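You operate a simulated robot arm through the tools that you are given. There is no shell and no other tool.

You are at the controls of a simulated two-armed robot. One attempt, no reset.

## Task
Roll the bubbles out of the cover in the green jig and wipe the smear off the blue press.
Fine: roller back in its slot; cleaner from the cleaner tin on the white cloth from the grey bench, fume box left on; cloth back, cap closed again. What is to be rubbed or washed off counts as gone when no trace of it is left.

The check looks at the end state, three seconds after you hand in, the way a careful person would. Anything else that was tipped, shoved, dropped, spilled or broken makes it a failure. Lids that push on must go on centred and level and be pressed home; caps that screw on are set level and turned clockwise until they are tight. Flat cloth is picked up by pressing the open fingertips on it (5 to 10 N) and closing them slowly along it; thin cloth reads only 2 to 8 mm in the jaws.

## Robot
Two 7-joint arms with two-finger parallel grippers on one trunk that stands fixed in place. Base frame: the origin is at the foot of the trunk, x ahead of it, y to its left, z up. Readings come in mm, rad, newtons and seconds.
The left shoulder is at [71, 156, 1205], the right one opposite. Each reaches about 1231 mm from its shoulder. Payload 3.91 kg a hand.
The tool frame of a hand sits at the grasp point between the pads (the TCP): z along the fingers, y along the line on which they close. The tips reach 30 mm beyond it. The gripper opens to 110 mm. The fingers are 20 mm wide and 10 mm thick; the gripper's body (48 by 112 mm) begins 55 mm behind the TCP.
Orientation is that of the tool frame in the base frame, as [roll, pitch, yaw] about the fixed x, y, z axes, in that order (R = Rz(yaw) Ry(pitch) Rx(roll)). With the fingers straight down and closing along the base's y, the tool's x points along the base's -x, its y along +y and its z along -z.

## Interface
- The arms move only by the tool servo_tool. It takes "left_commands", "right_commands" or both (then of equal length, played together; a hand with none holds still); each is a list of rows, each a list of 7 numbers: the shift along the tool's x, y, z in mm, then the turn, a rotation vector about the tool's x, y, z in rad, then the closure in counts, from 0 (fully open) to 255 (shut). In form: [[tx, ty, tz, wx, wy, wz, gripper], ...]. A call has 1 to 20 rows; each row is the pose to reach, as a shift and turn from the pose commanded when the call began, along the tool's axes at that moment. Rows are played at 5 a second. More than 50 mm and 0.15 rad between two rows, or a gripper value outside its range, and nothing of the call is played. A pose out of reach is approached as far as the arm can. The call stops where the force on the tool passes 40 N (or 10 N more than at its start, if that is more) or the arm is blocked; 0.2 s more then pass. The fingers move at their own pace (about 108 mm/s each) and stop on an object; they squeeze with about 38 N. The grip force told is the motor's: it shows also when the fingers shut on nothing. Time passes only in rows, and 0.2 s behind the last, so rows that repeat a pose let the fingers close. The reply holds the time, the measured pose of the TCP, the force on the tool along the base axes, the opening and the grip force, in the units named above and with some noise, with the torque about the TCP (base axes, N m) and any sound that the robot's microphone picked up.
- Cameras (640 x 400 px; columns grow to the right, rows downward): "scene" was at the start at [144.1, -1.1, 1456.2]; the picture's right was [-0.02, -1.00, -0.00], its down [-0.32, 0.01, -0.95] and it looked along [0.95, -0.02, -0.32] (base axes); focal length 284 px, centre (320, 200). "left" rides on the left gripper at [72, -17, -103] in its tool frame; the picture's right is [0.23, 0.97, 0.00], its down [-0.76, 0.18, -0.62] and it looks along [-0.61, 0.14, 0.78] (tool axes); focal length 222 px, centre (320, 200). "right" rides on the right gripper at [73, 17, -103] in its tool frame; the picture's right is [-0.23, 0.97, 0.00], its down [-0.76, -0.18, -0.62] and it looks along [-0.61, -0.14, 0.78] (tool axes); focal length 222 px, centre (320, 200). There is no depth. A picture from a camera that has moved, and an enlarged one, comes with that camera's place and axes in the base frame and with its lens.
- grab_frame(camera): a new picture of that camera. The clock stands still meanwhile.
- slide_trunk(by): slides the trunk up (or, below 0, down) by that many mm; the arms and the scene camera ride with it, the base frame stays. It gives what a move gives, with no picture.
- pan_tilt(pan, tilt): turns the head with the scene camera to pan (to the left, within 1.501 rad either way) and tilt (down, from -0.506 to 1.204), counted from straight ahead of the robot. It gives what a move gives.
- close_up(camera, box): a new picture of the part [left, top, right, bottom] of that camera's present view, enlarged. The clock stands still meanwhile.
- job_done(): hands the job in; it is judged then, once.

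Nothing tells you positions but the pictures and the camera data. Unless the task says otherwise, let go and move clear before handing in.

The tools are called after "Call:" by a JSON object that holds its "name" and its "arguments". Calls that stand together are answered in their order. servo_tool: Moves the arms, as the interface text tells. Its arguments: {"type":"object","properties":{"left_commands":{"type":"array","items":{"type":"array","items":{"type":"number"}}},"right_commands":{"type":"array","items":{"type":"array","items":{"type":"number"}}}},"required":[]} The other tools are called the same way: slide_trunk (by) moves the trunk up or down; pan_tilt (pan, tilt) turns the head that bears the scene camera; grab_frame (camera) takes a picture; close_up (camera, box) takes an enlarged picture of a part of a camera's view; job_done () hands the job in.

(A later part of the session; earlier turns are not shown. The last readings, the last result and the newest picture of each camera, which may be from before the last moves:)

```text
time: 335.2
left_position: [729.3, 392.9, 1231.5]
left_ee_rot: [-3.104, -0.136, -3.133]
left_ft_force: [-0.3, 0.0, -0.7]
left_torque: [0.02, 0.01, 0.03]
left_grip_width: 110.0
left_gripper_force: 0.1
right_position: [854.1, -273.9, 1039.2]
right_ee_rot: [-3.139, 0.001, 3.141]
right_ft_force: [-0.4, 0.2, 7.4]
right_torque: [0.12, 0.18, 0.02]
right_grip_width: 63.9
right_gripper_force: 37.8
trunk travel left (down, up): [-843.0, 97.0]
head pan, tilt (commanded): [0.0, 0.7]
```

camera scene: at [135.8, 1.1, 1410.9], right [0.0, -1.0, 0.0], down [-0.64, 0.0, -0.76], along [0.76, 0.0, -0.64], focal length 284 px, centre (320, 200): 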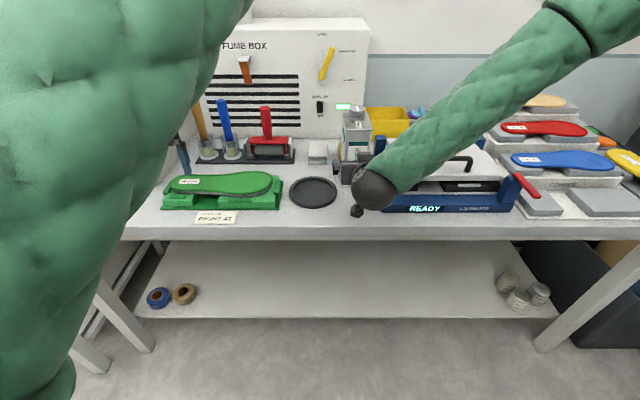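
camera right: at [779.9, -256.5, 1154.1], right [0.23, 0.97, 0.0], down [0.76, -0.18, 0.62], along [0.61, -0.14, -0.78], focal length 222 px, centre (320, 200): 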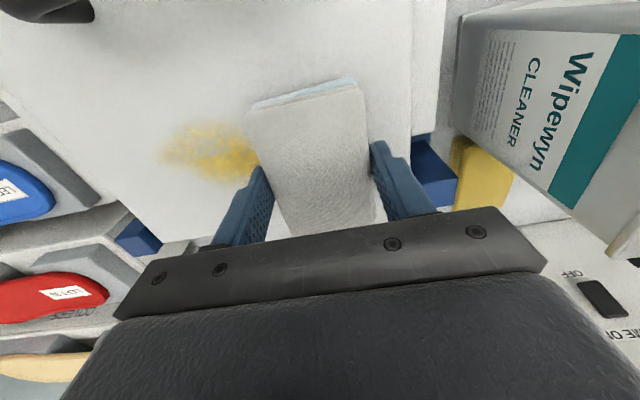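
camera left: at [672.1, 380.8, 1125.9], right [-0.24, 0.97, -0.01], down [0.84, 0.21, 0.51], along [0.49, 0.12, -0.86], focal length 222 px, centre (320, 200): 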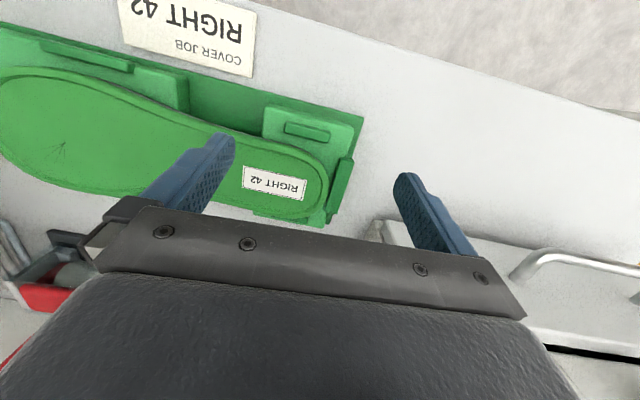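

Light contact (7 N). Wiping across the smear.

Call:
{"name": "servo_tool", "arguments": {"right_commands": [[0, -20, 0.4, 0, 0, 0, 160], [0, -45, 0.5, 0, 0, 0, 160], [0, -70, 0.6, 0, 0, 0, 160], [0, -95, 0.7, 0, 0, 0, 160], [0, -120, 0.8, 0, 0, 0, 160], [0, -142, 0.8, 0, 0, 0, 160]]}}

Call:
{"name": "close_up", "arguments": {"camera": "scene", "box": [350, 140, 500, 270]}}

Call:
{"name": "close_up", "arguments": {"camera": "scene", "box": [395, 185, 455, 225]}}

```text
time: 336.6
left_position: [727.5, 393.9, 1232.2]
left_ee_rot: [-3.104, -0.136, -3.133]
left_ft_force: [0.0, 0.2, 0.8]
left_torque: [0.0, -0.01, 0.01]
left_grip_width: 110.2
left_gripper_force: 0.0
right_position: [852.3, -414.5, 1039.1]
right_ee_rot: [-3.14, 0.003, 3.141]
right_ft_force: [-0.8, 8.6, 23.4]
right_torque: [0.43, -0.12, -0.05]
right_grip_width: 63.7
right_gripper_force: 38.1
trunk travel left (down, up): [-843.0, 97.0]
head pan, tilt (commanded): [0.0, 0.7]
```

```text
3.08 times, centred on (425, 205) of scene
camera zoom: at [133.5, 2.5, 1616.2], right [0.0, -1.0, 0.0], down [-0.64, 0.0, -0.77], along [0.77, 0.0, -0.64], focal length 872 px, centre (-3, 185)
```

zoom: 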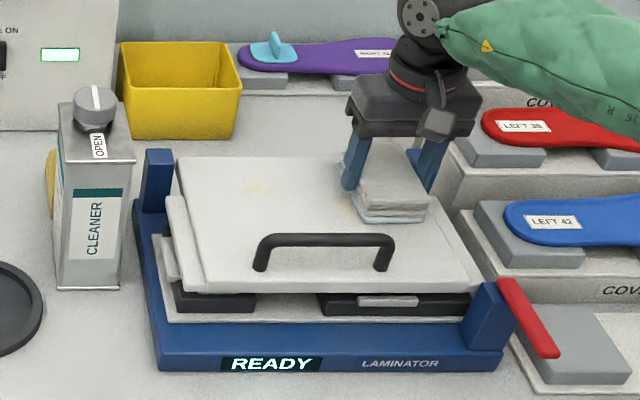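

```text
10.00 times, centred on (425, 205) of scene
camera zoom: at [133.5, 2.5, 1616.2], right [0.0, -1.0, 0.0], down [-0.64, 0.0, -0.77], along [0.77, 0.0, -0.64], focal length 2836 px, centre (-730, 150)
```

zoom: 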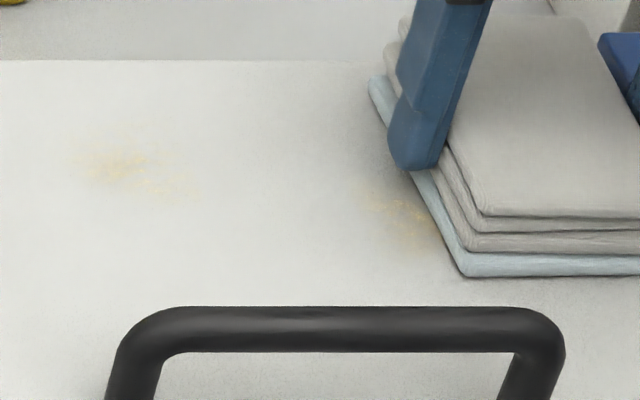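

Excellent, one wet stroke took most of it off. A few more strokes over the full length for the faint ends.

Call:
{"name": "servo_tool", "arguments": {"right_commands": [[0, 20, -1, 0, 0, 0, 160], [0, 50, -1, 0, 0, 0, 160], [0, 80, -1, 0, 0, 0, 160], [0, 110, -1, 0, 0, 0, 160], [0, 140, -1, 0, 0, 0, 160], [0, 165, -1, 0, 0, 0, 160], [0, 180, -1, 0, 0, 0, 160], [0, 165, -1, 0, 0, 0, 160], [0, 140, -1, 0, 0, 0, 160], [0, 110, -1, 0, 0, 0, 160], [0, 80, -1, 0, 0, 0, 160], [0, 50, -1, 0, 0, 0, 160], [0, 20, -1, 0, 0, 0, 160], [0, -10, -1, 0, 0, 0, 160]]}}

Call:
{"name": "close_up", "arguments": {"camera": "scene", "box": [395, 185, 455, 225]}}

```text
time: 339.6
left_position: [727.1, 395.4, 1234.2]
left_ee_rot: [-3.102, -0.134, -3.133]
left_ft_force: [0.0, 0.2, -0.3]
left_torque: [-0.02, -0.02, -0.02]
left_grip_width: 110.0
left_gripper_force: 0.0
right_position: [855.1, -425.3, 1040.5]
right_ee_rot: [-3.14, 0.004, -3.141]
right_ft_force: [3.2, 5.9, 18.4]
right_torque: [0.23, 0.16, -0.11]
right_grip_width: 63.9
right_gripper_force: 38.6
trunk travel left (down, up): [-843.0, 97.0]
head pan, tilt (commanded): [0.0, 0.7]
```

```text
10.00 times, centred on (425, 205) of scene
camera zoom: at [133.8, 1.7, 1616.2], right [0.0, -1.0, 0.0], down [-0.64, 0.0, -0.77], along [0.77, 0.0, -0.64], focal length 2836 px, centre (-730, 150)
```

zoom: 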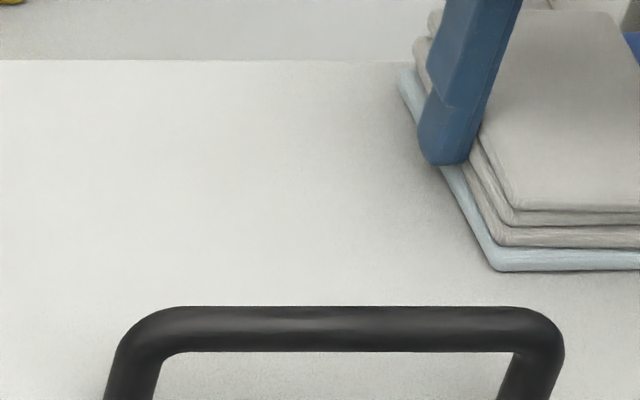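

Looks clean. One more stroke pair, slightly offset fore and aft, to be thorough.

Call:
{"name": "servo_tool", "arguments": {"right_commands": [[-12, 20, -0.2, 0, 0, 0, 160], [-12, 50, -0.2, 0, 0, 0, 160], [-12, 80, -0.2, 0, 0, 0, 160], [-12, 110, -0.2, 0, 0, 0, 160], [-12, 140, -0.2, 0, 0, 0, 160], [-12, 170, -0.2, 0, 0, 0, 160], [-12, 188, -0.2, 0, 0, 0, 160], [8, 170, -0.2, 0, 0, 0, 160], [8, 140, -0.2, 0, 0, 0, 160], [8, 110, -0.2, 0, 0, 0, 160], [8, 80, -0.2, 0, 0, 0, 160], [8, 50, -0.2, 0, 0, 0, 160], [8, 20, -0.2, 0, 0, 0, 160], [0, -5, -0.2, 0, 0, 0, 160]]}}

Call:
{"name": "servo_tool", "arguments": {"right_commands": [[0, 0, -8, 0, 0, 0, 160], [0, 0, -50, 0, 0, 0, 160], [0, 0, -95, 0, 0, 0, 160], [0, 0, -140, 0, 0, 0, 160], [0, 0, -170, 0, 0, 0, 160], [-20, 45, -170, 0, 0, 0, 160], [-40, 90, -170, 0, 0, 0, 160]]}}

Call:
{"name": "close_up", "arguments": {"camera": "scene", "box": [365, 175, 495, 265]}}

Call:
{"name": "close_up", "arguments": {"camera": "scene", "box": [385, 180, 475, 230]}}

```text
time: 342.6
left_position: [729.5, 393.1, 1232.4]
left_ee_rot: [-3.102, -0.136, -3.135]
left_ft_force: [-0.3, -0.6, -0.6]
left_torque: [0.02, 0.01, 0.0]
left_grip_width: 110.2
left_gripper_force: 0.1
right_position: [855.3, -433.6, 1040.5]
right_ee_rot: [-3.139, 0.0, 3.141]
right_ft_force: [-0.5, 1.2, 4.4]
right_torque: [0.02, 0.04, 0.1]
right_grip_width: 63.8
right_gripper_force: 38.1
trunk travel left (down, up): [-843.0, 97.0]
head pan, tilt (commanded): [0.0, 0.7]
```

```text
time: 344.2
left_position: [731.4, 393.5, 1230.4]
left_ee_rot: [-3.1, -0.137, -3.136]
left_ft_force: [0.3, 0.4, -0.3]
left_torque: [0.01, 0.04, 0.01]
left_grip_width: 110.0
left_gripper_force: 0.1
right_position: [896.9, -340.2, 1209.0]
right_ee_rot: [-3.137, 0.001, 3.138]
right_ft_force: [0.2, -0.4, -0.3]
right_torque: [0.02, -0.02, 0.03]
right_grip_width: 63.7
right_gripper_force: 37.4
trunk travel left (down, up): [-843.0, 97.0]
head pan, tilt (commanded): [0.0, 0.7]
```

```text
4.44 times, centred on (430, 220) of scene
camera zoom: at [137.6, 2.6, 1615.7], right [0.0, -1.0, 0.0], down [-0.65, 0.0, -0.76], along [0.76, 0.0, -0.65], focal length 1260 px, centre (-169, 111)
```

zoom: 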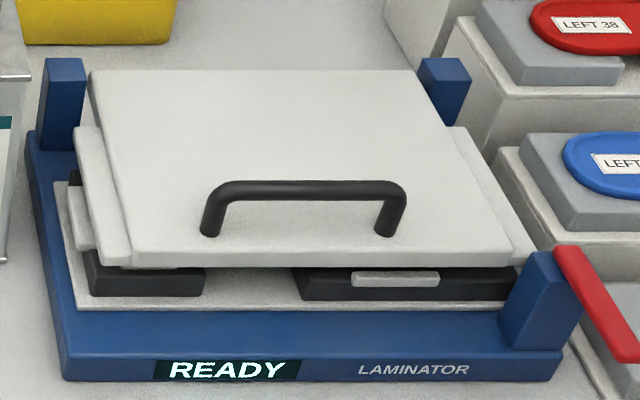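

```text
7.11 times, centred on (430, 205) of scene
camera zoom: at [137.6, 2.6, 1615.7], right [0.0, -1.0, 0.0], down [-0.65, 0.0, -0.76], along [0.76, 0.0, -0.65], focal length 2016 px, centre (-462, 164)
```

zoom: 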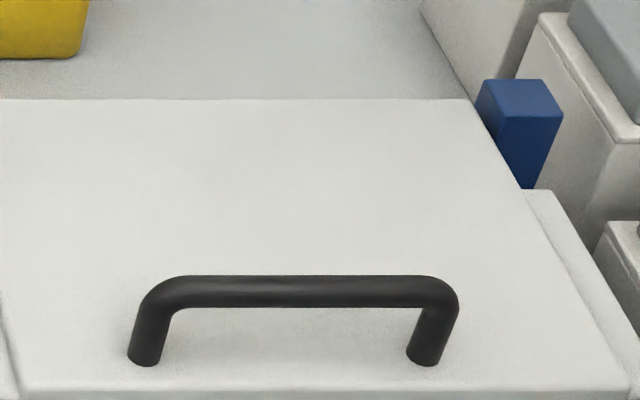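

The lid is spotless. Returning the cloth to its place.

Call:
{"name": "servo_tool", "arguments": {"right_commands": [[-9, 43, 0, 0, 0, 0, 160], [-18, 87, 0, 0, 0, 0, 160], [-27, 130, 0, 0, 0, 0, 160], [-36, 174, 0, 0, 0, 0, 160], [-45, 217, 0, 0, 0, 0, 160], [-54, 261, 0, 0, 0, 0, 160], [-63, 304, 0, 0, 0, 0, 160], [-72, 346, 0, 0, 0, 0, 160], [-72, 346, 0, 0, 0, 0, 160]]}}

Call:
{"name": "servo_tool", "arguments": {"right_commands": [[0, 0, 0, 0, 0, 0, 160]]}}

Call:
{"name": "grab_frame", "arguments": {"camera": "right"}}

```text
time: 346.2
left_position: [729.7, 391.9, 1232.2]
left_ee_rot: [-3.105, -0.135, -3.132]
left_ft_force: [0.3, 0.1, 0.7]
left_torque: [0.02, -0.01, 0.0]
left_grip_width: 109.8
left_gripper_force: 0.0
right_position: [962.9, 4.3, 1207.2]
right_ee_rot: [-3.141, 0.001, 3.14]
right_ft_force: [-0.1, -0.5, -1.1]
right_torque: [-0.01, 0.01, -0.01]
right_grip_width: 63.9
right_gripper_force: 38.1
trunk travel left (down, up): [-843.0, 97.0]
head pan, tilt (commanded): [0.0, 0.7]
```

```text
time: 346.6
left_position: [729.9, 393.6, 1230.8]
left_ee_rot: [-3.102, -0.135, -3.132]
left_ft_force: [0.4, 0.0, -0.3]
left_torque: [-0.01, -0.01, 0.0]
left_grip_width: 110.1
left_gripper_force: 0.1
right_position: [963.1, 6.7, 1206.4]
right_ee_rot: [-3.14, -0.002, 3.141]
right_ft_force: [0.7, 0.3, -0.7]
right_torque: [0.0, 0.0, -0.02]
right_grip_width: 63.9
right_gripper_force: 37.7
trunk travel left (down, up): [-843.0, 97.0]
head pan, tilt (commanded): [0.0, 0.7]
```

```text
taken
camera right: at [889.7, 24.1, 1310.4], right [0.23, 0.97, 0.0], down [0.76, -0.18, 0.62], along [0.61, -0.14, -0.78], focal length 222 px, centre (320, 200)
```

right: 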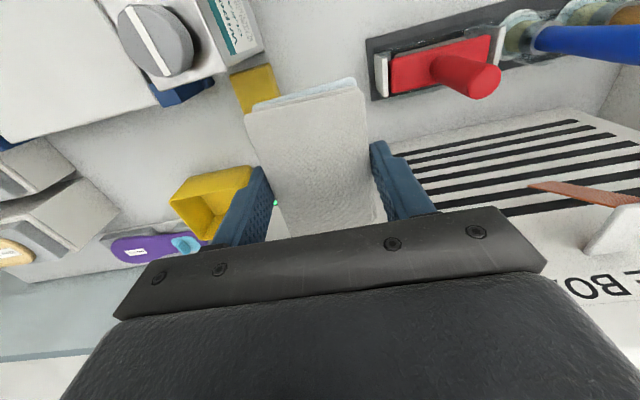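

Call:
{"name": "servo_tool", "arguments": {"right_commands": [[-6, 2, 45, 0, 0, 0, 160], [-6, 2, 90, 0, 0, 0, 160], [-6, 2, 135, 0, 0, 0, 160], [-6, 2, 180, 0, 0, 0, 160], [-6, 2, 220, 0, 0, 0, 160], [-6, 2, 248, 0, 0, 0, 160], [-6, 2, 258, 0, 0, 0, 160]]}}

Call:
{"name": "servo_tool", "arguments": {"right_commands": [[0, 0, 2, 0, 0, 0, 160], [0, 0, 4, 0, 0, 0, 160]]}}

```text
time: 348.2
left_position: [729.4, 393.9, 1231.5]
left_ee_rot: [-3.102, -0.137, -3.132]
left_ft_force: [-0.1, -0.4, 0.6]
left_torque: [0.0, 0.01, -0.01]
left_grip_width: 110.1
left_gripper_force: 0.1
right_position: [974.2, 7.4, 948.3]
right_ee_rot: [-3.14, 0.001, 3.139]
right_ft_force: [0.6, 0.3, 0.2]
right_torque: [0.02, 0.01, -0.02]
right_grip_width: 63.6
right_gripper_force: 37.7
trunk travel left (down, up): [-843.0, 97.0]
head pan, tilt (commanded): [0.0, 0.7]
```

```text
time: 348.8
left_position: [730.1, 394.3, 1232.2]
left_ee_rot: [-3.103, -0.136, -3.133]
left_ft_force: [-0.4, 0.3, -0.5]
left_torque: [0.03, -0.02, 0.06]
left_grip_width: 109.8
left_gripper_force: 0.1
right_position: [973.4, 7.6, 945.1]
right_ee_rot: [-3.14, 0.001, 3.14]
right_ft_force: [0.4, -0.3, -0.7]
right_torque: [0.04, 0.05, 0.02]
right_grip_width: 63.8
right_gripper_force: 37.5
trunk travel left (down, up): [-843.0, 97.0]
head pan, tilt (commanded): [0.0, 0.7]
```

Call:
{"name": "servo_tool", "arguments": {"right_commands": [[4, 0.5, 0, 0, 0, 0, 160], [4, 0.5, 1.5, 0, 0, 0, 160], [4, 0.5, 2.5, 0, 0, 0, 160]]}}

```text
time: 349.6
left_position: [730.3, 393.1, 1231.8]
left_ee_rot: [-3.102, -0.137, -3.133]
left_ft_force: [-0.2, -0.2, -0.1]
left_torque: [-0.03, 0.01, 0.02]
left_grip_width: 110.0
left_gripper_force: 0.1
right_position: [969.7, 8.0, 944.1]
right_ee_rot: [-3.139, 0.0, 3.138]
right_ft_force: [0.1, -0.2, -0.5]
right_torque: [-0.02, -0.01, 0.0]
right_grip_width: 64.0
right_gripper_force: 37.5
trunk travel left (down, up): [-843.0, 97.0]
head pan, tilt (commanded): [0.0, 0.7]
```

Call:
{"name": "servo_tool", "arguments": {"right_commands": [[0, 0, 1, 0, 0, 0, 160], [0, 0, 2, 0, 0, 0, 160]]}}

```text
time: 350.2
left_position: [729.3, 392.7, 1231.3]
left_ee_rot: [-3.105, -0.136, -3.134]
left_ft_force: [0.1, 0.1, -0.5]
left_torque: [0.02, -0.02, 0.0]
left_grip_width: 110.2
left_gripper_force: 0.1
right_position: [970.1, 6.9, 942.3]
right_ee_rot: [-3.139, 0.002, 3.14]
right_ft_force: [-2.5, 0.3, 7.0]
right_torque: [0.12, 0.12, 0.03]
right_grip_width: 63.9
right_gripper_force: 38.2
trunk travel left (down, up): [-843.0, 97.0]
head pan, tilt (commanded): [0.0, 0.7]
```

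Cloth is down. Releasing and rising.

Call:
{"name": "servo_tool", "arguments": {"right_commands": [[0, 0, -0.5, 0, 0, 0, 140], [0, 0, -0.5, 0, 0, 0, 100], [0, 0, -0.5, 0, 0, 0, 75], [0, 0, -0.5, 0, 0, 0, 58], [0, 0, -0.5, 0, 0, 0, 58]]}}

Call:
{"name": "servo_tool", "arguments": {"right_commands": [[0, 0, -15, 0, 0, 0, 58], [0, 0, -50, 0, 0, 0, 58], [0, 0, -95, 0, 0, 0, 58], [0, 0, -140, 0, 0, 0, 58], [0, 0, -185, 0, 0, 0, 58], [0, 0, -230, 0, 0, 0, 58], [0, 0, -275, 0, 0, 0, 58], [0, 0, -320, 0, 0, 0, 58]]}}

Call:
{"name": "close_up", "arguments": {"camera": "right", "box": [100, 0, 420, 180]}}

Call:
{"name": "grab_frame", "arguments": {"camera": "scene"}}

Call:
{"name": "close_up", "arguments": {"camera": "scene", "box": [280, 60, 400, 220]}}

```text
time: 351.4
left_position: [728.9, 393.7, 1231.4]
left_ee_rot: [-3.102, -0.136, -3.135]
left_ft_force: [-1.0, -0.1, -0.3]
left_torque: [0.02, -0.03, 0.02]
left_grip_width: 109.9
left_gripper_force: 0.0
right_position: [969.4, 5.8, 941.7]
right_ee_rot: [-3.138, 0.001, 3.139]
right_ft_force: [0.0, 0.3, -0.5]
right_torque: [-0.05, 0.05, 0.04]
right_grip_width: 84.8
right_gripper_force: 0.1
trunk travel left (down, up): [-843.0, 97.0]
head pan, tilt (commanded): [0.0, 0.7]
```

```text
time: 353.2
left_position: [729.6, 393.8, 1232.6]
left_ee_rot: [-3.103, -0.136, -3.134]
left_ft_force: [-0.8, 0.4, 0.0]
left_torque: [0.01, -0.01, 0.0]
left_grip_width: 110.0
left_gripper_force: 0.1
right_position: [962.1, 9.4, 1265.0]
right_ee_rot: [3.141, 0.002, 3.138]
right_ft_force: [0.3, 0.3, -0.8]
right_torque: [0.01, -0.02, -0.01]
right_grip_width: 85.1
right_gripper_force: 0.1
trunk travel left (down, up): [-843.0, 97.0]
head pan, tilt (commanded): [0.0, 0.7]
```

```text
2.00 times, centred on (260, 90) of right
camera zoom: at [888.4, 25.7, 1368.1], right [0.23, 0.97, 0.0], down [0.76, -0.18, 0.62], along [0.61, -0.14, -0.78], focal length 444 px, centre (440, 420)
```

zoom: 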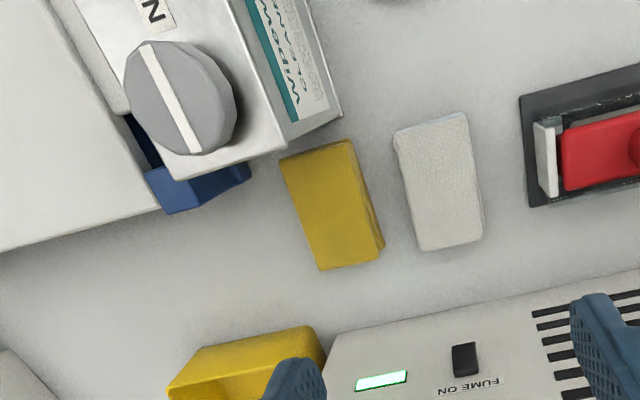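

```text
taken
camera scene: at [134.7, 1.5, 1615.9], right [0.0, -1.0, 0.0], down [-0.64, 0.0, -0.77], along [0.77, 0.0, -0.64], focal length 284 px, centre (320, 200)
```

scene: 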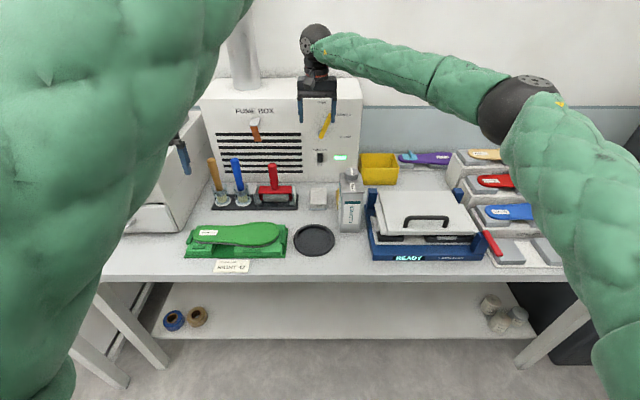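

```text
2.50 times, centred on (340, 140) of scene
camera zoom: at [134.7, 1.5, 1615.9], right [0.0, -1.0, 0.0], down [-0.64, 0.0, -0.77], along [0.77, 0.0, -0.64], focal length 709 px, centre (270, 350)
```

zoom: 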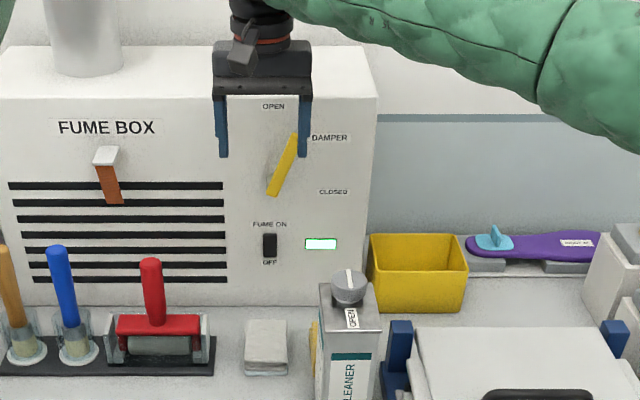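

Cloth is back. Now the cap: hover above it with the hand pre-turned the other way (−45°) so I can turn it clockwise shut.

Call:
{"name": "servo_tool", "arguments": {"right_commands": [[16, -18, 0, 0, 0, -0.13, 0], [32, -37, 0, 0, 0, -0.26, 0], [48, -55, 0, 0, 0, -0.39, 0], [64, -74, 0, 0, 0, -0.52, 0], [80, -92, 0, 0, 0, -0.65, 0], [94, -110, 0, 0, 0, -0.785, 0], [94, -110, 40, 0, 0, -0.785, 0], [94, -110, 80, 0, 0, -0.785, 0], [94, -110, 105, 0, 0, -0.785, 0]]}}

Call:
{"name": "close_up", "arguments": {"camera": "right", "box": [260, 80, 400, 190]}}

Call:
{"name": "grab_frame", "arguments": {"camera": "right"}}

```text
time: 355.2
left_position: [729.8, 393.8, 1231.5]
left_ee_rot: [-3.104, -0.136, -3.133]
left_ft_force: [0.5, 0.2, -0.6]
left_torque: [0.03, 0.02, 0.03]
left_grip_width: 110.2
left_gripper_force: 0.0
right_position: [876.6, -102.9, 1158.5]
right_ee_rot: [-3.14, 0.0, -2.358]
right_ft_force: [0.2, -0.4, -0.3]
right_torque: [-0.02, -0.01, 0.03]
right_grip_width: 109.9
right_gripper_force: 0.1
trunk travel left (down, up): [-843.0, 97.0]
head pan, tilt (commanded): [0.0, 0.7]
```

```text
3.64 times, centred on (330, 135) of right
camera zoom: at [812.0, -142.7, 1261.9], right [-0.53, 0.85, 0.0], down [0.66, 0.41, 0.62], along [0.53, 0.33, -0.78], focal length 808 px, centre (284, 436)
```

zoom: 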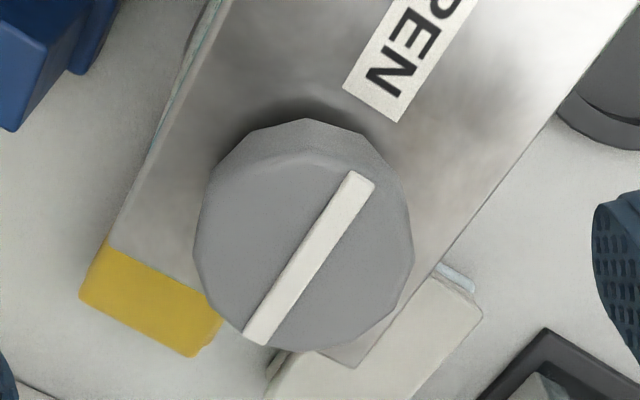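

```text
taken
camera right: at [812.0, -142.7, 1261.9], right [-0.53, 0.85, 0.0], down [0.66, 0.41, 0.62], along [0.53, 0.33, -0.78], focal length 222 px, centre (320, 200)
```

right: 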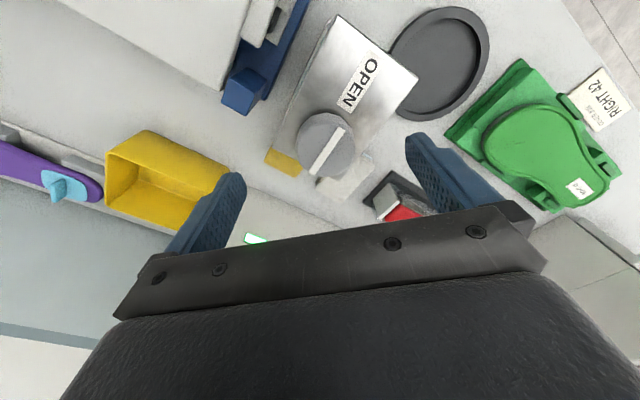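

Call:
{"name": "servo_tool", "arguments": {"right_commands": [[0, 5.2, 0, 0, 0, 0, 0], [0, 5.2, 15, 0, 0, 0, 0], [0, 5.2, 28, 0, 0, 0, 0], [0, 5.2, 35.5, 0, 0, 0, 0]]}}

Call:
{"name": "close_up", "arguments": {"camera": "right", "box": [200, 100, 440, 250]}}

```text
time: 356.2
left_position: [730.7, 392.4, 1232.3]
left_ee_rot: [-3.103, -0.136, -3.132]
left_ft_force: [-0.5, -0.4, -0.3]
left_torque: [0.01, 0.0, -0.01]
left_grip_width: 110.0
left_gripper_force: 0.0
right_position: [872.4, -99.4, 1122.3]
right_ee_rot: [-3.14, 0.001, -2.358]
right_ft_force: [-0.2, -0.5, -0.1]
right_torque: [0.0, 0.02, 0.01]
right_grip_width: 110.1
right_gripper_force: 0.1
trunk travel left (down, up): [-843.0, 97.0]
head pan, tilt (commanded): [0.0, 0.7]
```

```text
2.67 times, centred on (320, 175) of right
camera zoom: at [807.4, -138.6, 1225.4], right [-0.53, 0.85, 0.0], down [0.66, 0.41, 0.62], along [0.53, 0.33, -0.78], focal length 592 px, centre (320, 267)
```

zoom: 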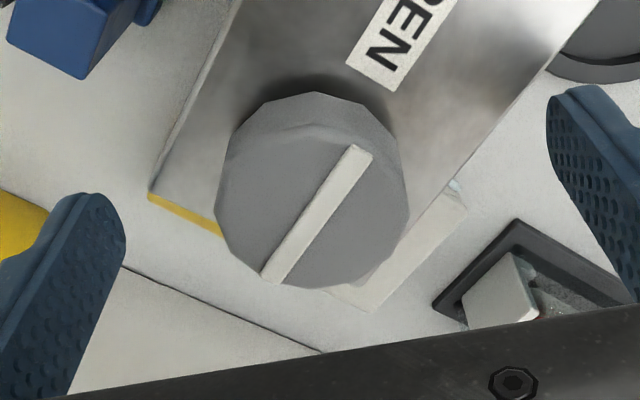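

Call:
{"name": "servo_tool", "arguments": {"right_commands": [[0, 0, 0, 0, 0, 0, 80], [0, 0, 0, 0, 0, 0, 120], [0, 0, 0, 0, 0, 0, 145], [0, 0, 0, 0, 0, 0, 160], [0, 0, 0, 0, 0, 0, 180], [0, 0, 0, 0, 0, 0, 255], [0, 0, 0, 0, 0, 0, 255]]}}

Call:
{"name": "servo_tool", "arguments": {"right_commands": [[0, 0, 1.2, 0, 0, 0.07, 255], [0, 0, 1.2, 0, 0, 0.18, 255], [0, 0, 1.2, 0, 0, 0.3, 255], [0, 0, 1.2, 0, 0, 0.42, 255], [0, 0, 1.2, 0, 0, 0.54, 255], [0, 0, 1.2, 0, 0, 0.66, 255], [0, 0, 1.2, 0, 0, 0.78, 255]]}}

Call:
{"name": "close_up", "arguments": {"camera": "right", "box": [200, 100, 440, 250]}}

Call:
{"name": "close_up", "arguments": {"camera": "scene", "box": [310, 150, 410, 250]}}

```text
time: 357.8
left_position: [729.9, 393.3, 1231.7]
left_ee_rot: [-3.103, -0.137, -3.134]
left_ft_force: [-1.0, 0.0, 0.0]
left_torque: [-0.01, -0.01, 0.01]
left_grip_width: 109.8
left_gripper_force: 0.2
right_position: [871.4, -100.0, 1120.8]
right_ee_rot: [-3.139, -0.002, -2.359]
right_ft_force: [2.5, -1.2, 2.9]
right_torque: [0.0, -0.2, 0.01]
right_grip_width: 44.8
right_gripper_force: 38.2
trunk travel left (down, up): [-843.0, 97.0]
head pan, tilt (commanded): [0.0, 0.7]
```

```text
time: 359.4
left_position: [729.0, 392.2, 1232.1]
left_ee_rot: [-3.104, -0.136, -3.133]
left_ft_force: [-0.9, 1.2, 0.8]
left_torque: [0.01, 0.01, 0.0]
left_grip_width: 110.1
left_gripper_force: 0.1
right_position: [871.3, -97.7, 1122.0]
right_ee_rot: [-3.139, 0.002, -3.14]
right_ft_force: [8.2, -4.4, 18.3]
right_torque: [-0.03, -0.15, 0.01]
right_grip_width: 44.5
right_gripper_force: 37.8
trunk travel left (down, up): [-843.0, 97.0]
head pan, tilt (commanded): [0.0, 0.7]
```

```text
2.67 times, centred on (320, 175) of right
camera zoom: at [796.9, -82.4, 1225.1], right [0.23, 0.97, 0.0], down [0.76, -0.18, 0.62], along [0.61, -0.14, -0.78], focal length 592 px, centre (320, 267)
```

zoom: 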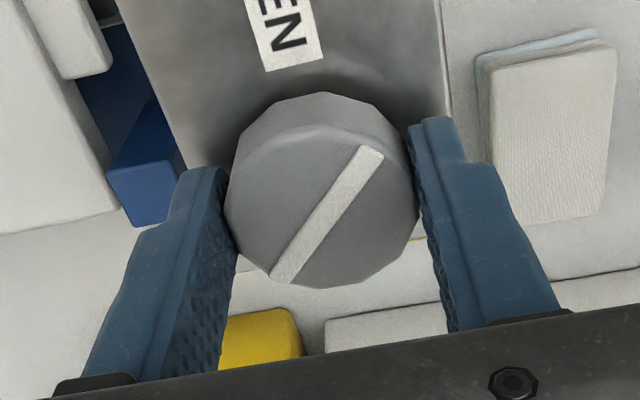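

```text
4.00 times, centred on (360, 200) of scene
camera zoom: at [135.1, 0.7, 1616.1], right [0.0, -1.0, 0.0], down [-0.64, 0.0, -0.76], along [0.76, 0.0, -0.64], focal length 1134 px, centre (160, 200)
```

zoom: 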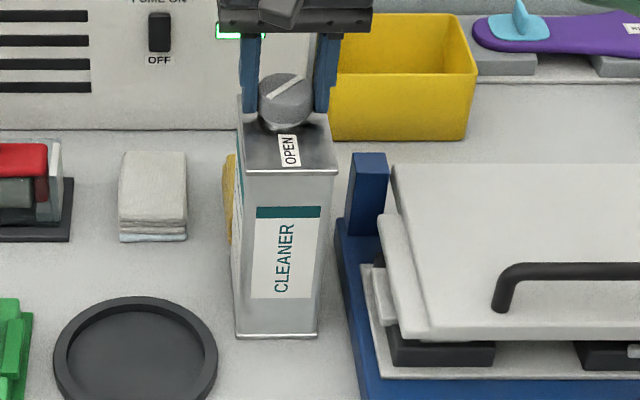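

Call:
{"name": "servo_tool", "arguments": {"right_commands": [[0, 0, -0.7, 0, 0, 0.12, 255], [0, 0, -0.7, 0, 0, 0.24, 255], [0, 0, -0.7, 0, 0, 0.36, 255], [0, 0, -0.7, 0, 0, 0.48, 255], [0, 0, -0.7, 0, 0, 0.6, 255], [0, 0, -0.7, 0, 0, 0.7, 255]]}}

Call:
{"name": "close_up", "arguments": {"camera": "right", "box": [200, 100, 440, 250]}}

Call:
{"name": "close_up", "arguments": {"camera": "scene", "box": [310, 150, 410, 250]}}

```text
time: 360.8
left_position: [728.5, 394.0, 1231.9]
left_ee_rot: [-3.102, -0.135, -3.134]
left_ft_force: [0.2, -0.2, -0.6]
left_torque: [0.0, -0.01, -0.02]
left_grip_width: 110.0
left_gripper_force: 0.1
right_position: [870.6, -98.4, 1121.9]
right_ee_rot: [-3.141, 0.002, 2.447]
right_ft_force: [-1.3, 2.0, 2.7]
right_torque: [0.78, 0.22, 0.0]
right_grip_width: 44.5
right_gripper_force: 38.2
trunk travel left (down, up): [-843.0, 97.0]
head pan, tilt (commanded): [0.0, 0.7]
```

```text
2.67 times, centred on (320, 175) of right
camera zoom: at [824.9, -39.0, 1225.0], right [0.8, 0.6, 0.0], down [0.47, -0.62, 0.62], along [0.37, -0.5, -0.78], focal length 592 px, centre (320, 267)
```

zoom: 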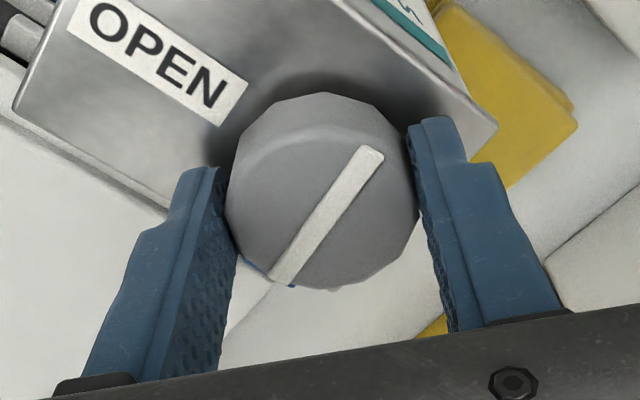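

```text
4.00 times, centred on (360, 200) of scene
camera zoom: at [135.7, 1.4, 1615.8], right [0.0, -1.0, 0.0], down [-0.64, 0.0, -0.76], along [0.76, 0.0, -0.64], focal length 1134 px, centre (160, 200)
```

zoom: 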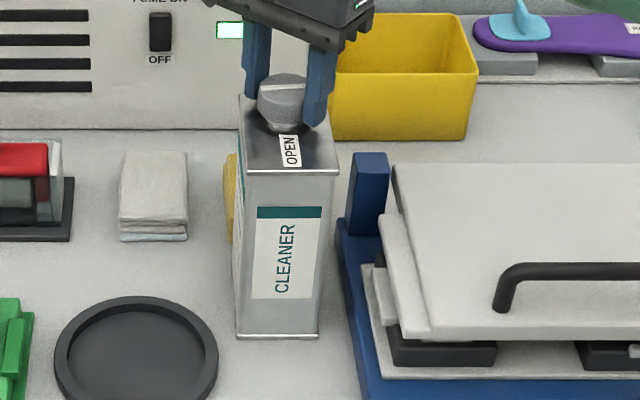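

Call:
{"name": "servo_tool", "arguments": {"right_commands": [[0, 0, 0.8, 0, 0, 0.0, 255], [0, 0, 1, 0, 0, 0.06, 255], [0, 0, 1, 0, 0, 0.12, 255]]}}

Call:
{"name": "close_up", "arguments": {"camera": "right", "box": [200, 100, 440, 250]}}

```text
time: 361.6
left_position: [729.3, 394.4, 1231.5]
left_ee_rot: [-3.103, -0.136, -3.133]
left_ft_force: [-0.7, -0.7, 0.3]
left_torque: [0.01, -0.01, 0.01]
left_grip_width: 110.2
left_gripper_force: 0.0
right_position: [872.2, -98.3, 1121.6]
right_ee_rot: [3.141, 0.002, 2.325]
right_ft_force: [-1.2, 1.0, 6.3]
right_torque: [0.07, -0.04, 0.21]
right_grip_width: 44.4
right_gripper_force: 38.2
trunk travel left (down, up): [-843.0, 97.0]
head pan, tilt (commanded): [0.0, 0.7]
```

```text
2.67 times, centred on (320, 175) of right
camera zoom: at [832.7, -34.5, 1224.9], right [0.87, 0.5, 0.0], down [0.39, -0.68, 0.63], along [0.31, -0.54, -0.78], focal length 592 px, centre (320, 267)
```

zoom: 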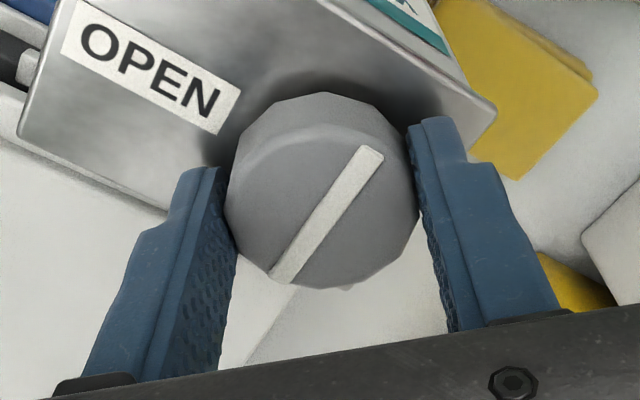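

Call:
{"name": "servo_tool", "arguments": {"right_commands": [[0, 0, 0.5, 0, 0, 0.03, 255], [0, 0, 0.5, 0, 0, 0.03, 255]]}}

Call:
{"name": "servo_tool", "arguments": {"right_commands": [[0, 0, -0.8, 0, 0, 0, 255], [0, 0, -0.8, 0, 0, 0, 180], [0, 0, -0.8, 0, 0, 0, 140], [0, 0, -0.8, 0, 0, 0, 80], [0, 0, -0.8, 0, 0, 0, 0], [0, 0, -30, 0, 0, 0, 0], [0, 0, -75, 0, 0, 0, 0], [0, 0, -120, 0, 0, -0.13, 0], [0, 0, -160, 0, 0, -0.26, 0], [0, 0, -190, 0, 0, -0.39, 0], [0, 0, -205, 0, 0, -0.52, 0], [0, 0, -205, 0, 0, -0.65, 0], [0, 0, -205, 0, 0, -0.785, 0]]}}

Call:
{"name": "close_up", "arguments": {"camera": "right", "box": [250, 10, 410, 150]}}

Call:
{"name": "close_up", "arguments": {"camera": "scene", "box": [270, 70, 420, 250]}}

```text
time: 362.2
left_position: [729.0, 393.8, 1231.9]
left_ee_rot: [-3.103, -0.136, -3.133]
left_ft_force: [0.2, -0.3, -0.2]
left_torque: [0.0, 0.03, 0.01]
left_grip_width: 109.8
left_gripper_force: 0.1
right_position: [871.9, -99.7, 1122.6]
right_ee_rot: [3.14, 0.004, 2.294]
right_ft_force: [2.5, -0.8, 10.2]
right_torque: [-0.22, -0.14, 0.29]
right_grip_width: 44.6
right_gripper_force: 37.6
trunk travel left (down, up): [-843.0, 97.0]
head pan, tilt (commanded): [0.0, 0.7]
```

```text
time: 365.0
left_position: [730.4, 393.0, 1231.4]
left_ee_rot: [-3.104, -0.137, -3.132]
left_ft_force: [0.1, -0.3, -0.4]
left_torque: [0.03, -0.01, 0.03]
left_grip_width: 110.2
left_gripper_force: 0.1
right_position: [870.4, -98.6, 1326.4]
right_ee_rot: [-3.139, -0.001, 3.082]
right_ft_force: [-0.8, 0.9, 0.3]
right_torque: [0.03, -0.03, -0.02]
right_grip_width: 110.0
right_gripper_force: 0.1
trunk travel left (down, up): [-843.0, 97.0]
head pan, tilt (commanded): [0.0, 0.7]
```

```text
2.86 times, centred on (330, 80) of right
camera zoom: at [798.0, -77.7, 1429.2], right [0.28, 0.96, 0.0], down [0.75, -0.22, 0.62], along [0.6, -0.18, -0.78], focal length 635 px, centre (291, 543)
```

zoom: 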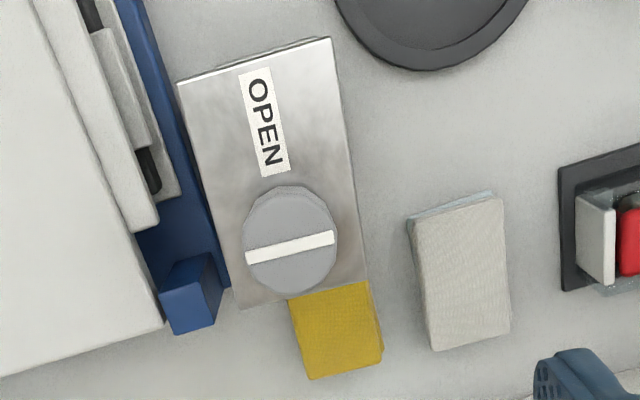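

```text
2.22 times, centred on (345, 160) of scene
camera zoom: at [136.1, 1.1, 1615.9], right [0.0, -1.0, 0.0], down [-0.64, 0.0, -0.76], along [0.76, 0.0, -0.64], focal length 630 px, centre (264, 289)
```

zoom: 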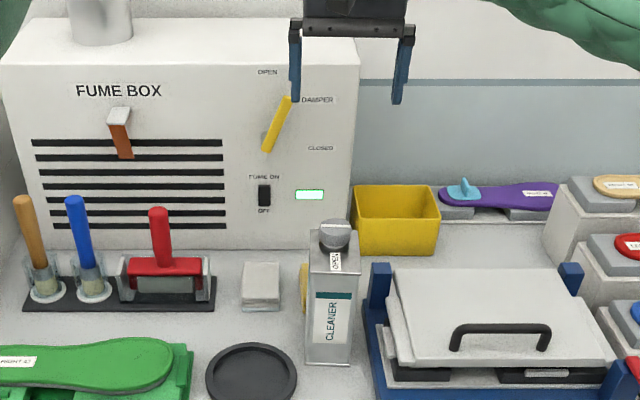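

The cap is closed and tight (bar crosswise again). Now the damper lever, which I must put back upright: let me look at it from both cameras to locate it in depth.

Call:
{"name": "grab_frame", "arguments": {"camera": "right"}}

Call:
{"name": "close_up", "arguments": {"camera": "scene", "box": [310, 80, 370, 170]}}

Call:
{"name": "close_up", "arguments": {"camera": "right", "box": [330, 160, 450, 240]}}

```text
taken
camera right: at [798.0, -77.7, 1429.2], right [0.28, 0.96, 0.0], down [0.75, -0.22, 0.62], along [0.6, -0.18, -0.78], focal length 222 px, centre (320, 200)
```

right: 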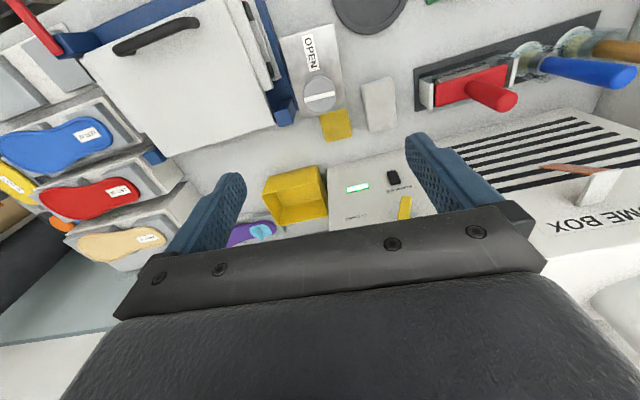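

```text
4.44 times, centred on (340, 125) of scene
camera zoom: at [136.1, 1.1, 1615.9], right [0.0, -1.0, 0.0], down [-0.64, 0.0, -0.76], along [0.76, 0.0, -0.64], focal length 1260 px, centre (231, 533)
```

zoom: 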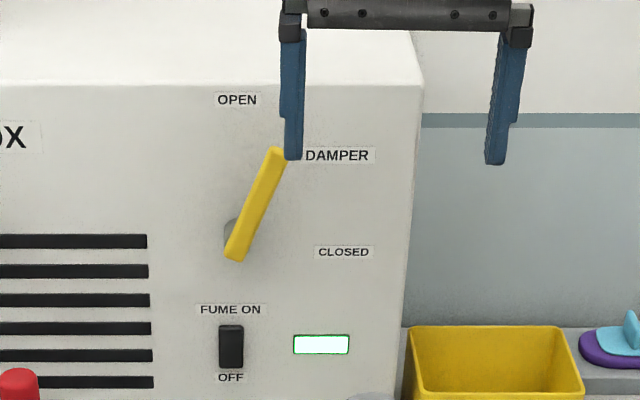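

```text
5.00 times, centred on (390, 200) of right
camera zoom: at [798.0, -77.7, 1429.2], right [0.28, 0.96, 0.0], down [0.75, -0.22, 0.62], along [0.6, -0.18, -0.78], focal length 1111 px, centre (-30, 200)
```

zoom: 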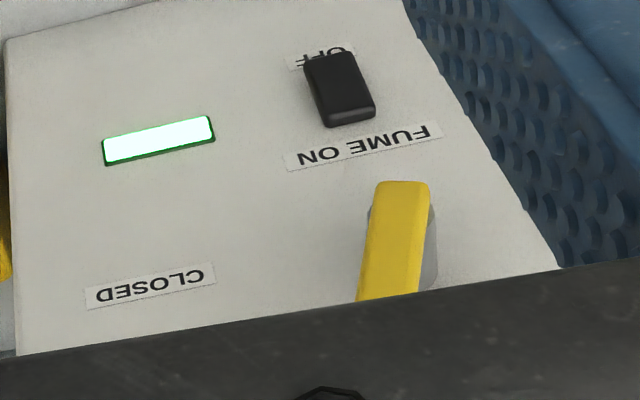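

The lever's front is at x≈1068, pivot about (y −4, z 1135), tilted ~20°. I'll close the gripper and bring the closed fingertips down beside it on its right, then push it gently back to vertical.

Call:
{"name": "servo_tool", "arguments": {"right_commands": [[0, 0, -10, 0, 0, -0.03, 120], [-30, 2, -10, 0, 0, -0.06, 255], [-65, 5, -10, 0, 0, -0.06, 255], [-100, 8, -10, 0, 0, -0.06, 255], [-135, 11, -10, 0, 0, -0.06, 255], [-170, 13, -10, 0, 0, -0.06, 255], [-197, 13, -10, 0, 0, -0.06, 255]]}}

Call:
{"name": "grab_frame", "arguments": {"camera": "right"}}

Call:
{"name": "close_up", "arguments": {"camera": "scene", "box": [290, 40, 410, 170]}}

```text
time: 366.6
left_position: [729.9, 393.8, 1230.9]
left_ee_rot: [-3.102, -0.136, -3.134]
left_ft_force: [0.0, 0.2, 0.3]
left_torque: [-0.02, -0.02, -0.02]
left_grip_width: 109.9
left_gripper_force: 0.0
right_position: [1069.1, -98.6, 1336.0]
right_ee_rot: [-3.138, 0.0, 3.141]
right_ft_force: [-0.4, -0.7, 0.4]
right_torque: [0.01, -0.01, 0.03]
right_grip_width: 0.0
right_gripper_force: 37.8
trunk travel left (down, up): [-843.0, 97.0]
head pan, tilt (commanded): [0.0, 0.7]
```

```text
taken
camera right: at [995.1, -81.3, 1439.0], right [0.23, 0.97, 0.0], down [0.76, -0.18, 0.62], along [0.61, -0.14, -0.78], focal length 222 px, centre (320, 200)
```

right: 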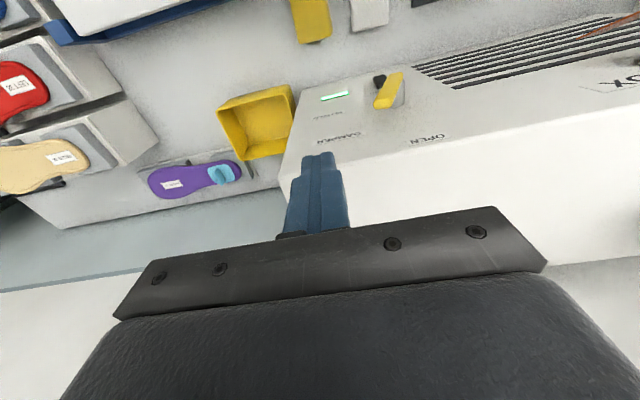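

```text
3.08 times, centred on (350, 105) of scene
camera zoom: at [136.4, 2.7, 1615.8], right [0.0, -1.0, 0.0], down [-0.64, 0.0, -0.76], along [0.76, 0.0, -0.64], focal length 872 px, centre (228, 492)
```

zoom: 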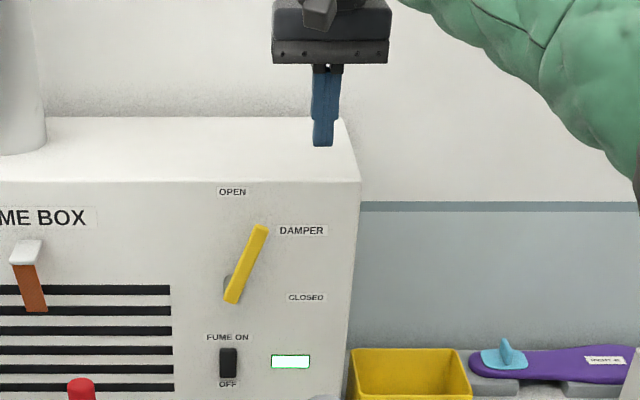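

Call:
{"name": "close_up", "arguments": {"camera": "right", "box": [310, 40, 450, 150]}}

```text
3.64 times, centred on (380, 95) of right
camera zoom: at [995.1, -81.3, 1439.0], right [0.23, 0.97, 0.0], down [0.76, -0.18, 0.62], along [0.61, -0.14, -0.78], focal length 808 px, centre (102, 582)
```

zoom: 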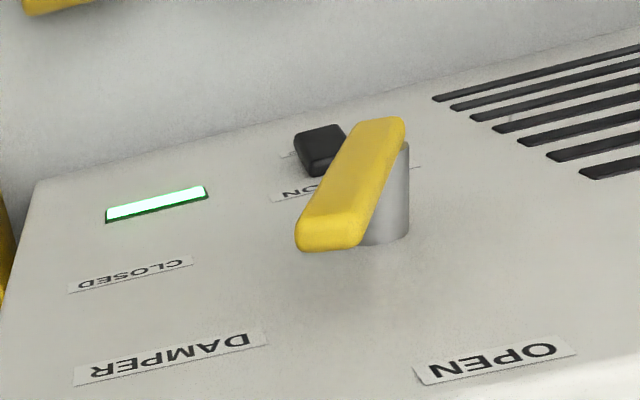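

The lever tip is at about (1070, −34, 1212). Lowering the closed fingers on its right side, then pushing gently left.

Call:
{"name": "servo_tool", "arguments": {"right_commands": [[0, 0, 40, 0, 0, 0, 255], [0, 0, 80, 0, 0, 0, 255], [0, 0, 110, 0, 0, 0, 255], [0, 0, 124, 0, 0, 0, 255]]}}

Call:
{"name": "close_up", "arguments": {"camera": "right", "box": [250, 60, 450, 200]}}

Call:
{"name": "close_up", "arguments": {"camera": "scene", "box": [300, 60, 390, 150]}}

```text
time: 367.6
left_position: [729.6, 392.8, 1231.1]
left_ee_rot: [-3.102, -0.135, -3.132]
left_ft_force: [0.0, 0.0, 0.0]
left_torque: [0.02, 0.01, 0.02]
left_grip_width: 110.3
left_gripper_force: 0.0
right_position: [1070.4, -95.9, 1210.1]
right_ee_rot: [-3.14, 0.0, 3.14]
right_ft_force: [0.0, -0.1, 0.4]
right_torque: [0.0, 0.0, -0.04]
right_grip_width: 0.1
right_gripper_force: 37.9
trunk travel left (down, up): [-843.0, 97.0]
head pan, tilt (commanded): [0.0, 0.7]
```

```text
2.86 times, centred on (350, 130) of right
camera zoom: at [996.6, -79.9, 1313.5], right [0.23, 0.97, 0.0], down [0.76, -0.18, 0.62], along [0.61, -0.14, -0.78], focal length 635 px, centre (234, 400)
```

zoom: 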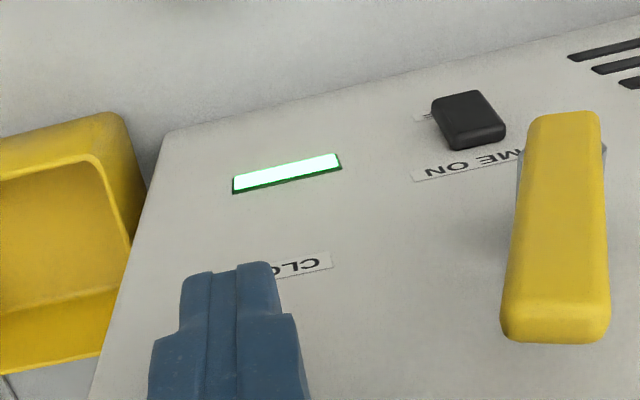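

```text
4.44 times, centred on (345, 105) of scene
camera zoom: at [136.8, 0.9, 1615.8], right [0.0, -1.0, 0.0], down [-0.65, 0.0, -0.76], along [0.76, 0.0, -0.65], focal length 1260 px, centre (209, 622)
```

zoom: 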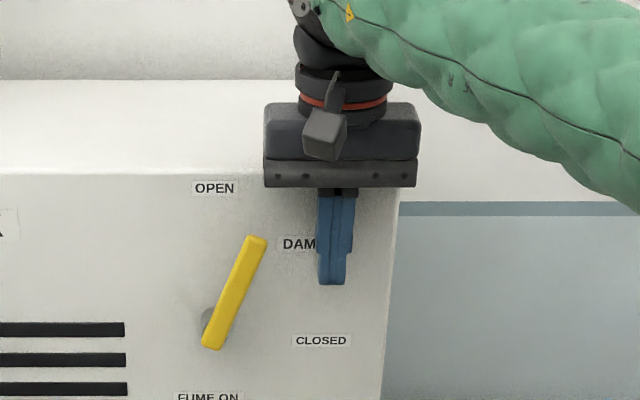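

Call:
{"name": "servo_tool", "arguments": {"right_commands": [[0, 15, 0, 0, 0, 0, 255], [0, 30, 0, 0, 0, 0, 255], [0, 40, 0, 0, 0, 0, 255], [0, 46, 0, 0, 0, 0, 255]]}}

Call:
{"name": "close_up", "arguments": {"camera": "scene", "box": [300, 60, 390, 150]}}

```text
time: 368.6
left_position: [729.6, 393.5, 1230.5]
left_ee_rot: [-3.103, -0.135, -3.133]
left_ft_force: [0.2, -0.3, -0.1]
left_torque: [0.01, -0.02, -0.01]
left_grip_width: 109.9
left_gripper_force: 0.1
right_position: [1066.8, -51.5, 1211.9]
right_ee_rot: [-3.14, 0.0, 3.14]
right_ft_force: [-0.2, -0.7, 0.8]
right_torque: [0.02, -0.02, -0.02]
right_grip_width: 0.0
right_gripper_force: 38.0
trunk travel left (down, up): [-843.0, 97.0]
head pan, tilt (commanded): [0.0, 0.7]
```

```text
4.44 times, centred on (345, 105) of scene
camera zoom: at [136.1, 1.4, 1615.9], right [0.0, -1.0, 0.0], down [-0.64, 0.0, -0.76], along [0.76, 0.0, -0.64], focal length 1260 px, centre (209, 622)
```

zoom: 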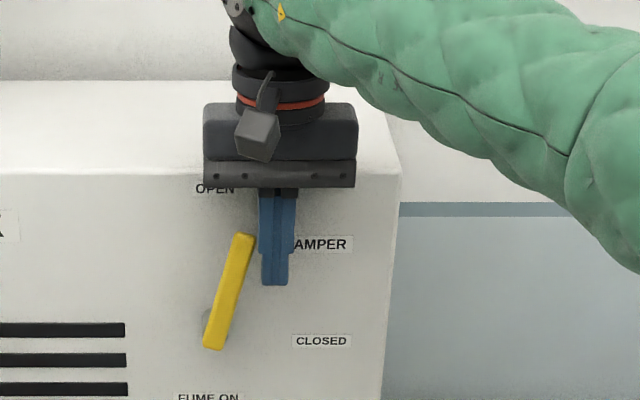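

Call:
{"name": "servo_tool", "arguments": {"right_commands": [[0, 5, 0, 0, 0, 0, 255], [0, 10, 0, 0, 0, 0, 255], [0, 14, 0, 0, 0, 0, 255]]}}

Call:
{"name": "close_up", "arguments": {"camera": "scene", "box": [300, 60, 390, 150]}}

```text
time: 369.4
left_position: [729.4, 393.2, 1230.9]
left_ee_rot: [-3.103, -0.135, -3.134]
left_ft_force: [0.9, -0.3, -0.6]
left_torque: [0.01, 0.0, -0.02]
left_grip_width: 110.0
left_gripper_force: 0.1
right_position: [1068.5, -36.7, 1211.5]
right_ee_rot: [-3.138, -0.002, 3.141]
right_ft_force: [0.4, 0.5, 0.5]
right_torque: [0.04, 0.0, -0.03]
right_grip_width: 0.2
right_gripper_force: 37.9
trunk travel left (down, up): [-843.0, 97.0]
head pan, tilt (commanded): [0.0, 0.7]
```

```text
4.44 times, centred on (345, 105) of scene
camera zoom: at [136.3, 1.2, 1615.8], right [0.0, -1.0, 0.0], down [-0.64, 0.0, -0.76], along [0.76, 0.0, -0.64], focal length 1260 px, centre (209, 622)
```

zoom: 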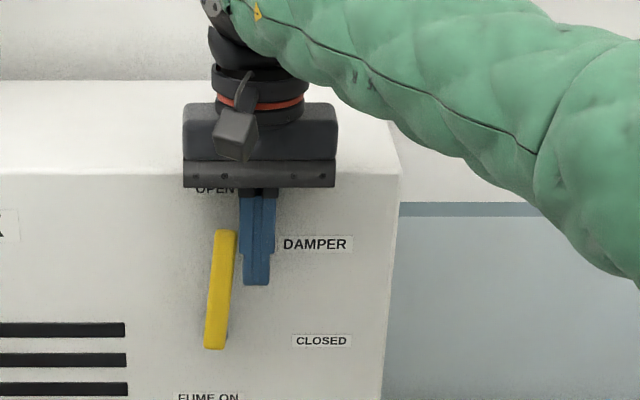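

Call:
{"name": "servo_tool", "arguments": {"right_commands": [[0, 4, 0, 0, 0, 0, 255], [0, 7, 0, 0, 0, 0, 255]]}}

Call:
{"name": "close_up", "arguments": {"camera": "scene", "box": [310, 80, 370, 140]}}

```text
time: 370.0
left_position: [729.7, 393.7, 1231.6]
left_ee_rot: [-3.103, -0.137, -3.134]
left_ft_force: [-0.2, 0.0, -0.3]
left_torque: [-0.03, -0.01, 0.01]
left_grip_width: 110.2
left_gripper_force: 0.0
right_position: [1067.8, -30.5, 1211.7]
right_ee_rot: [-3.14, 0.001, -3.14]
right_ft_force: [0.9, 0.7, 0.6]
right_torque: [-0.03, 0.01, -0.02]
right_grip_width: 0.1
right_gripper_force: 38.0
trunk travel left (down, up): [-843.0, 97.0]
head pan, tilt (commanded): [0.0, 0.7]
```

```text
6.67 times, centred on (340, 110) of scene
camera zoom: at [136.2, 1.4, 1615.9], right [0.0, -1.0, 0.0], down [-0.64, 0.0, -0.76], along [0.76, 0.0, -0.64], focal length 1890 px, centre (187, 800)
```

zoom: 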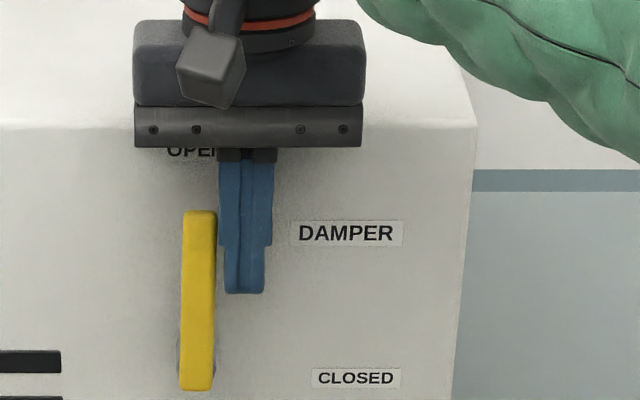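

Call:
{"name": "servo_tool", "arguments": {"right_commands": [[0, 1, 0, 0, 0, 0, 255], [0, 1.6, 0, 0, 0, 0, 255]]}}

Call:
{"name": "close_up", "arguments": {"camera": "scene", "box": [310, 80, 370, 140]}}

```text
time: 370.6
left_position: [729.3, 394.0, 1232.0]
left_ee_rot: [-3.103, -0.136, -3.132]
left_ft_force: [0.7, -0.9, 0.2]
left_torque: [0.01, -0.02, 0.0]
left_grip_width: 109.9
left_gripper_force: 0.1
right_position: [1069.8, -28.6, 1210.2]
right_ee_rot: [-3.139, 0.0, 3.139]
right_ft_force: [0.1, 0.5, 0.0]
right_torque: [0.01, -0.01, -0.02]
right_grip_width: 0.2
right_gripper_force: 38.0
trunk travel left (down, up): [-843.0, 97.0]
head pan, tilt (commanded): [0.0, 0.7]
```

```text
6.67 times, centred on (340, 110) of scene
camera zoom: at [136.3, 1.2, 1615.9], right [0.0, -1.0, 0.0], down [-0.64, 0.0, -0.76], along [0.76, 0.0, -0.64], focal length 1890 px, centre (187, 800)
```

zoom: 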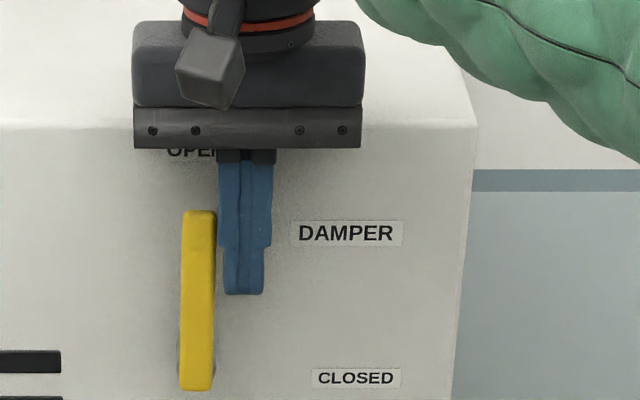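

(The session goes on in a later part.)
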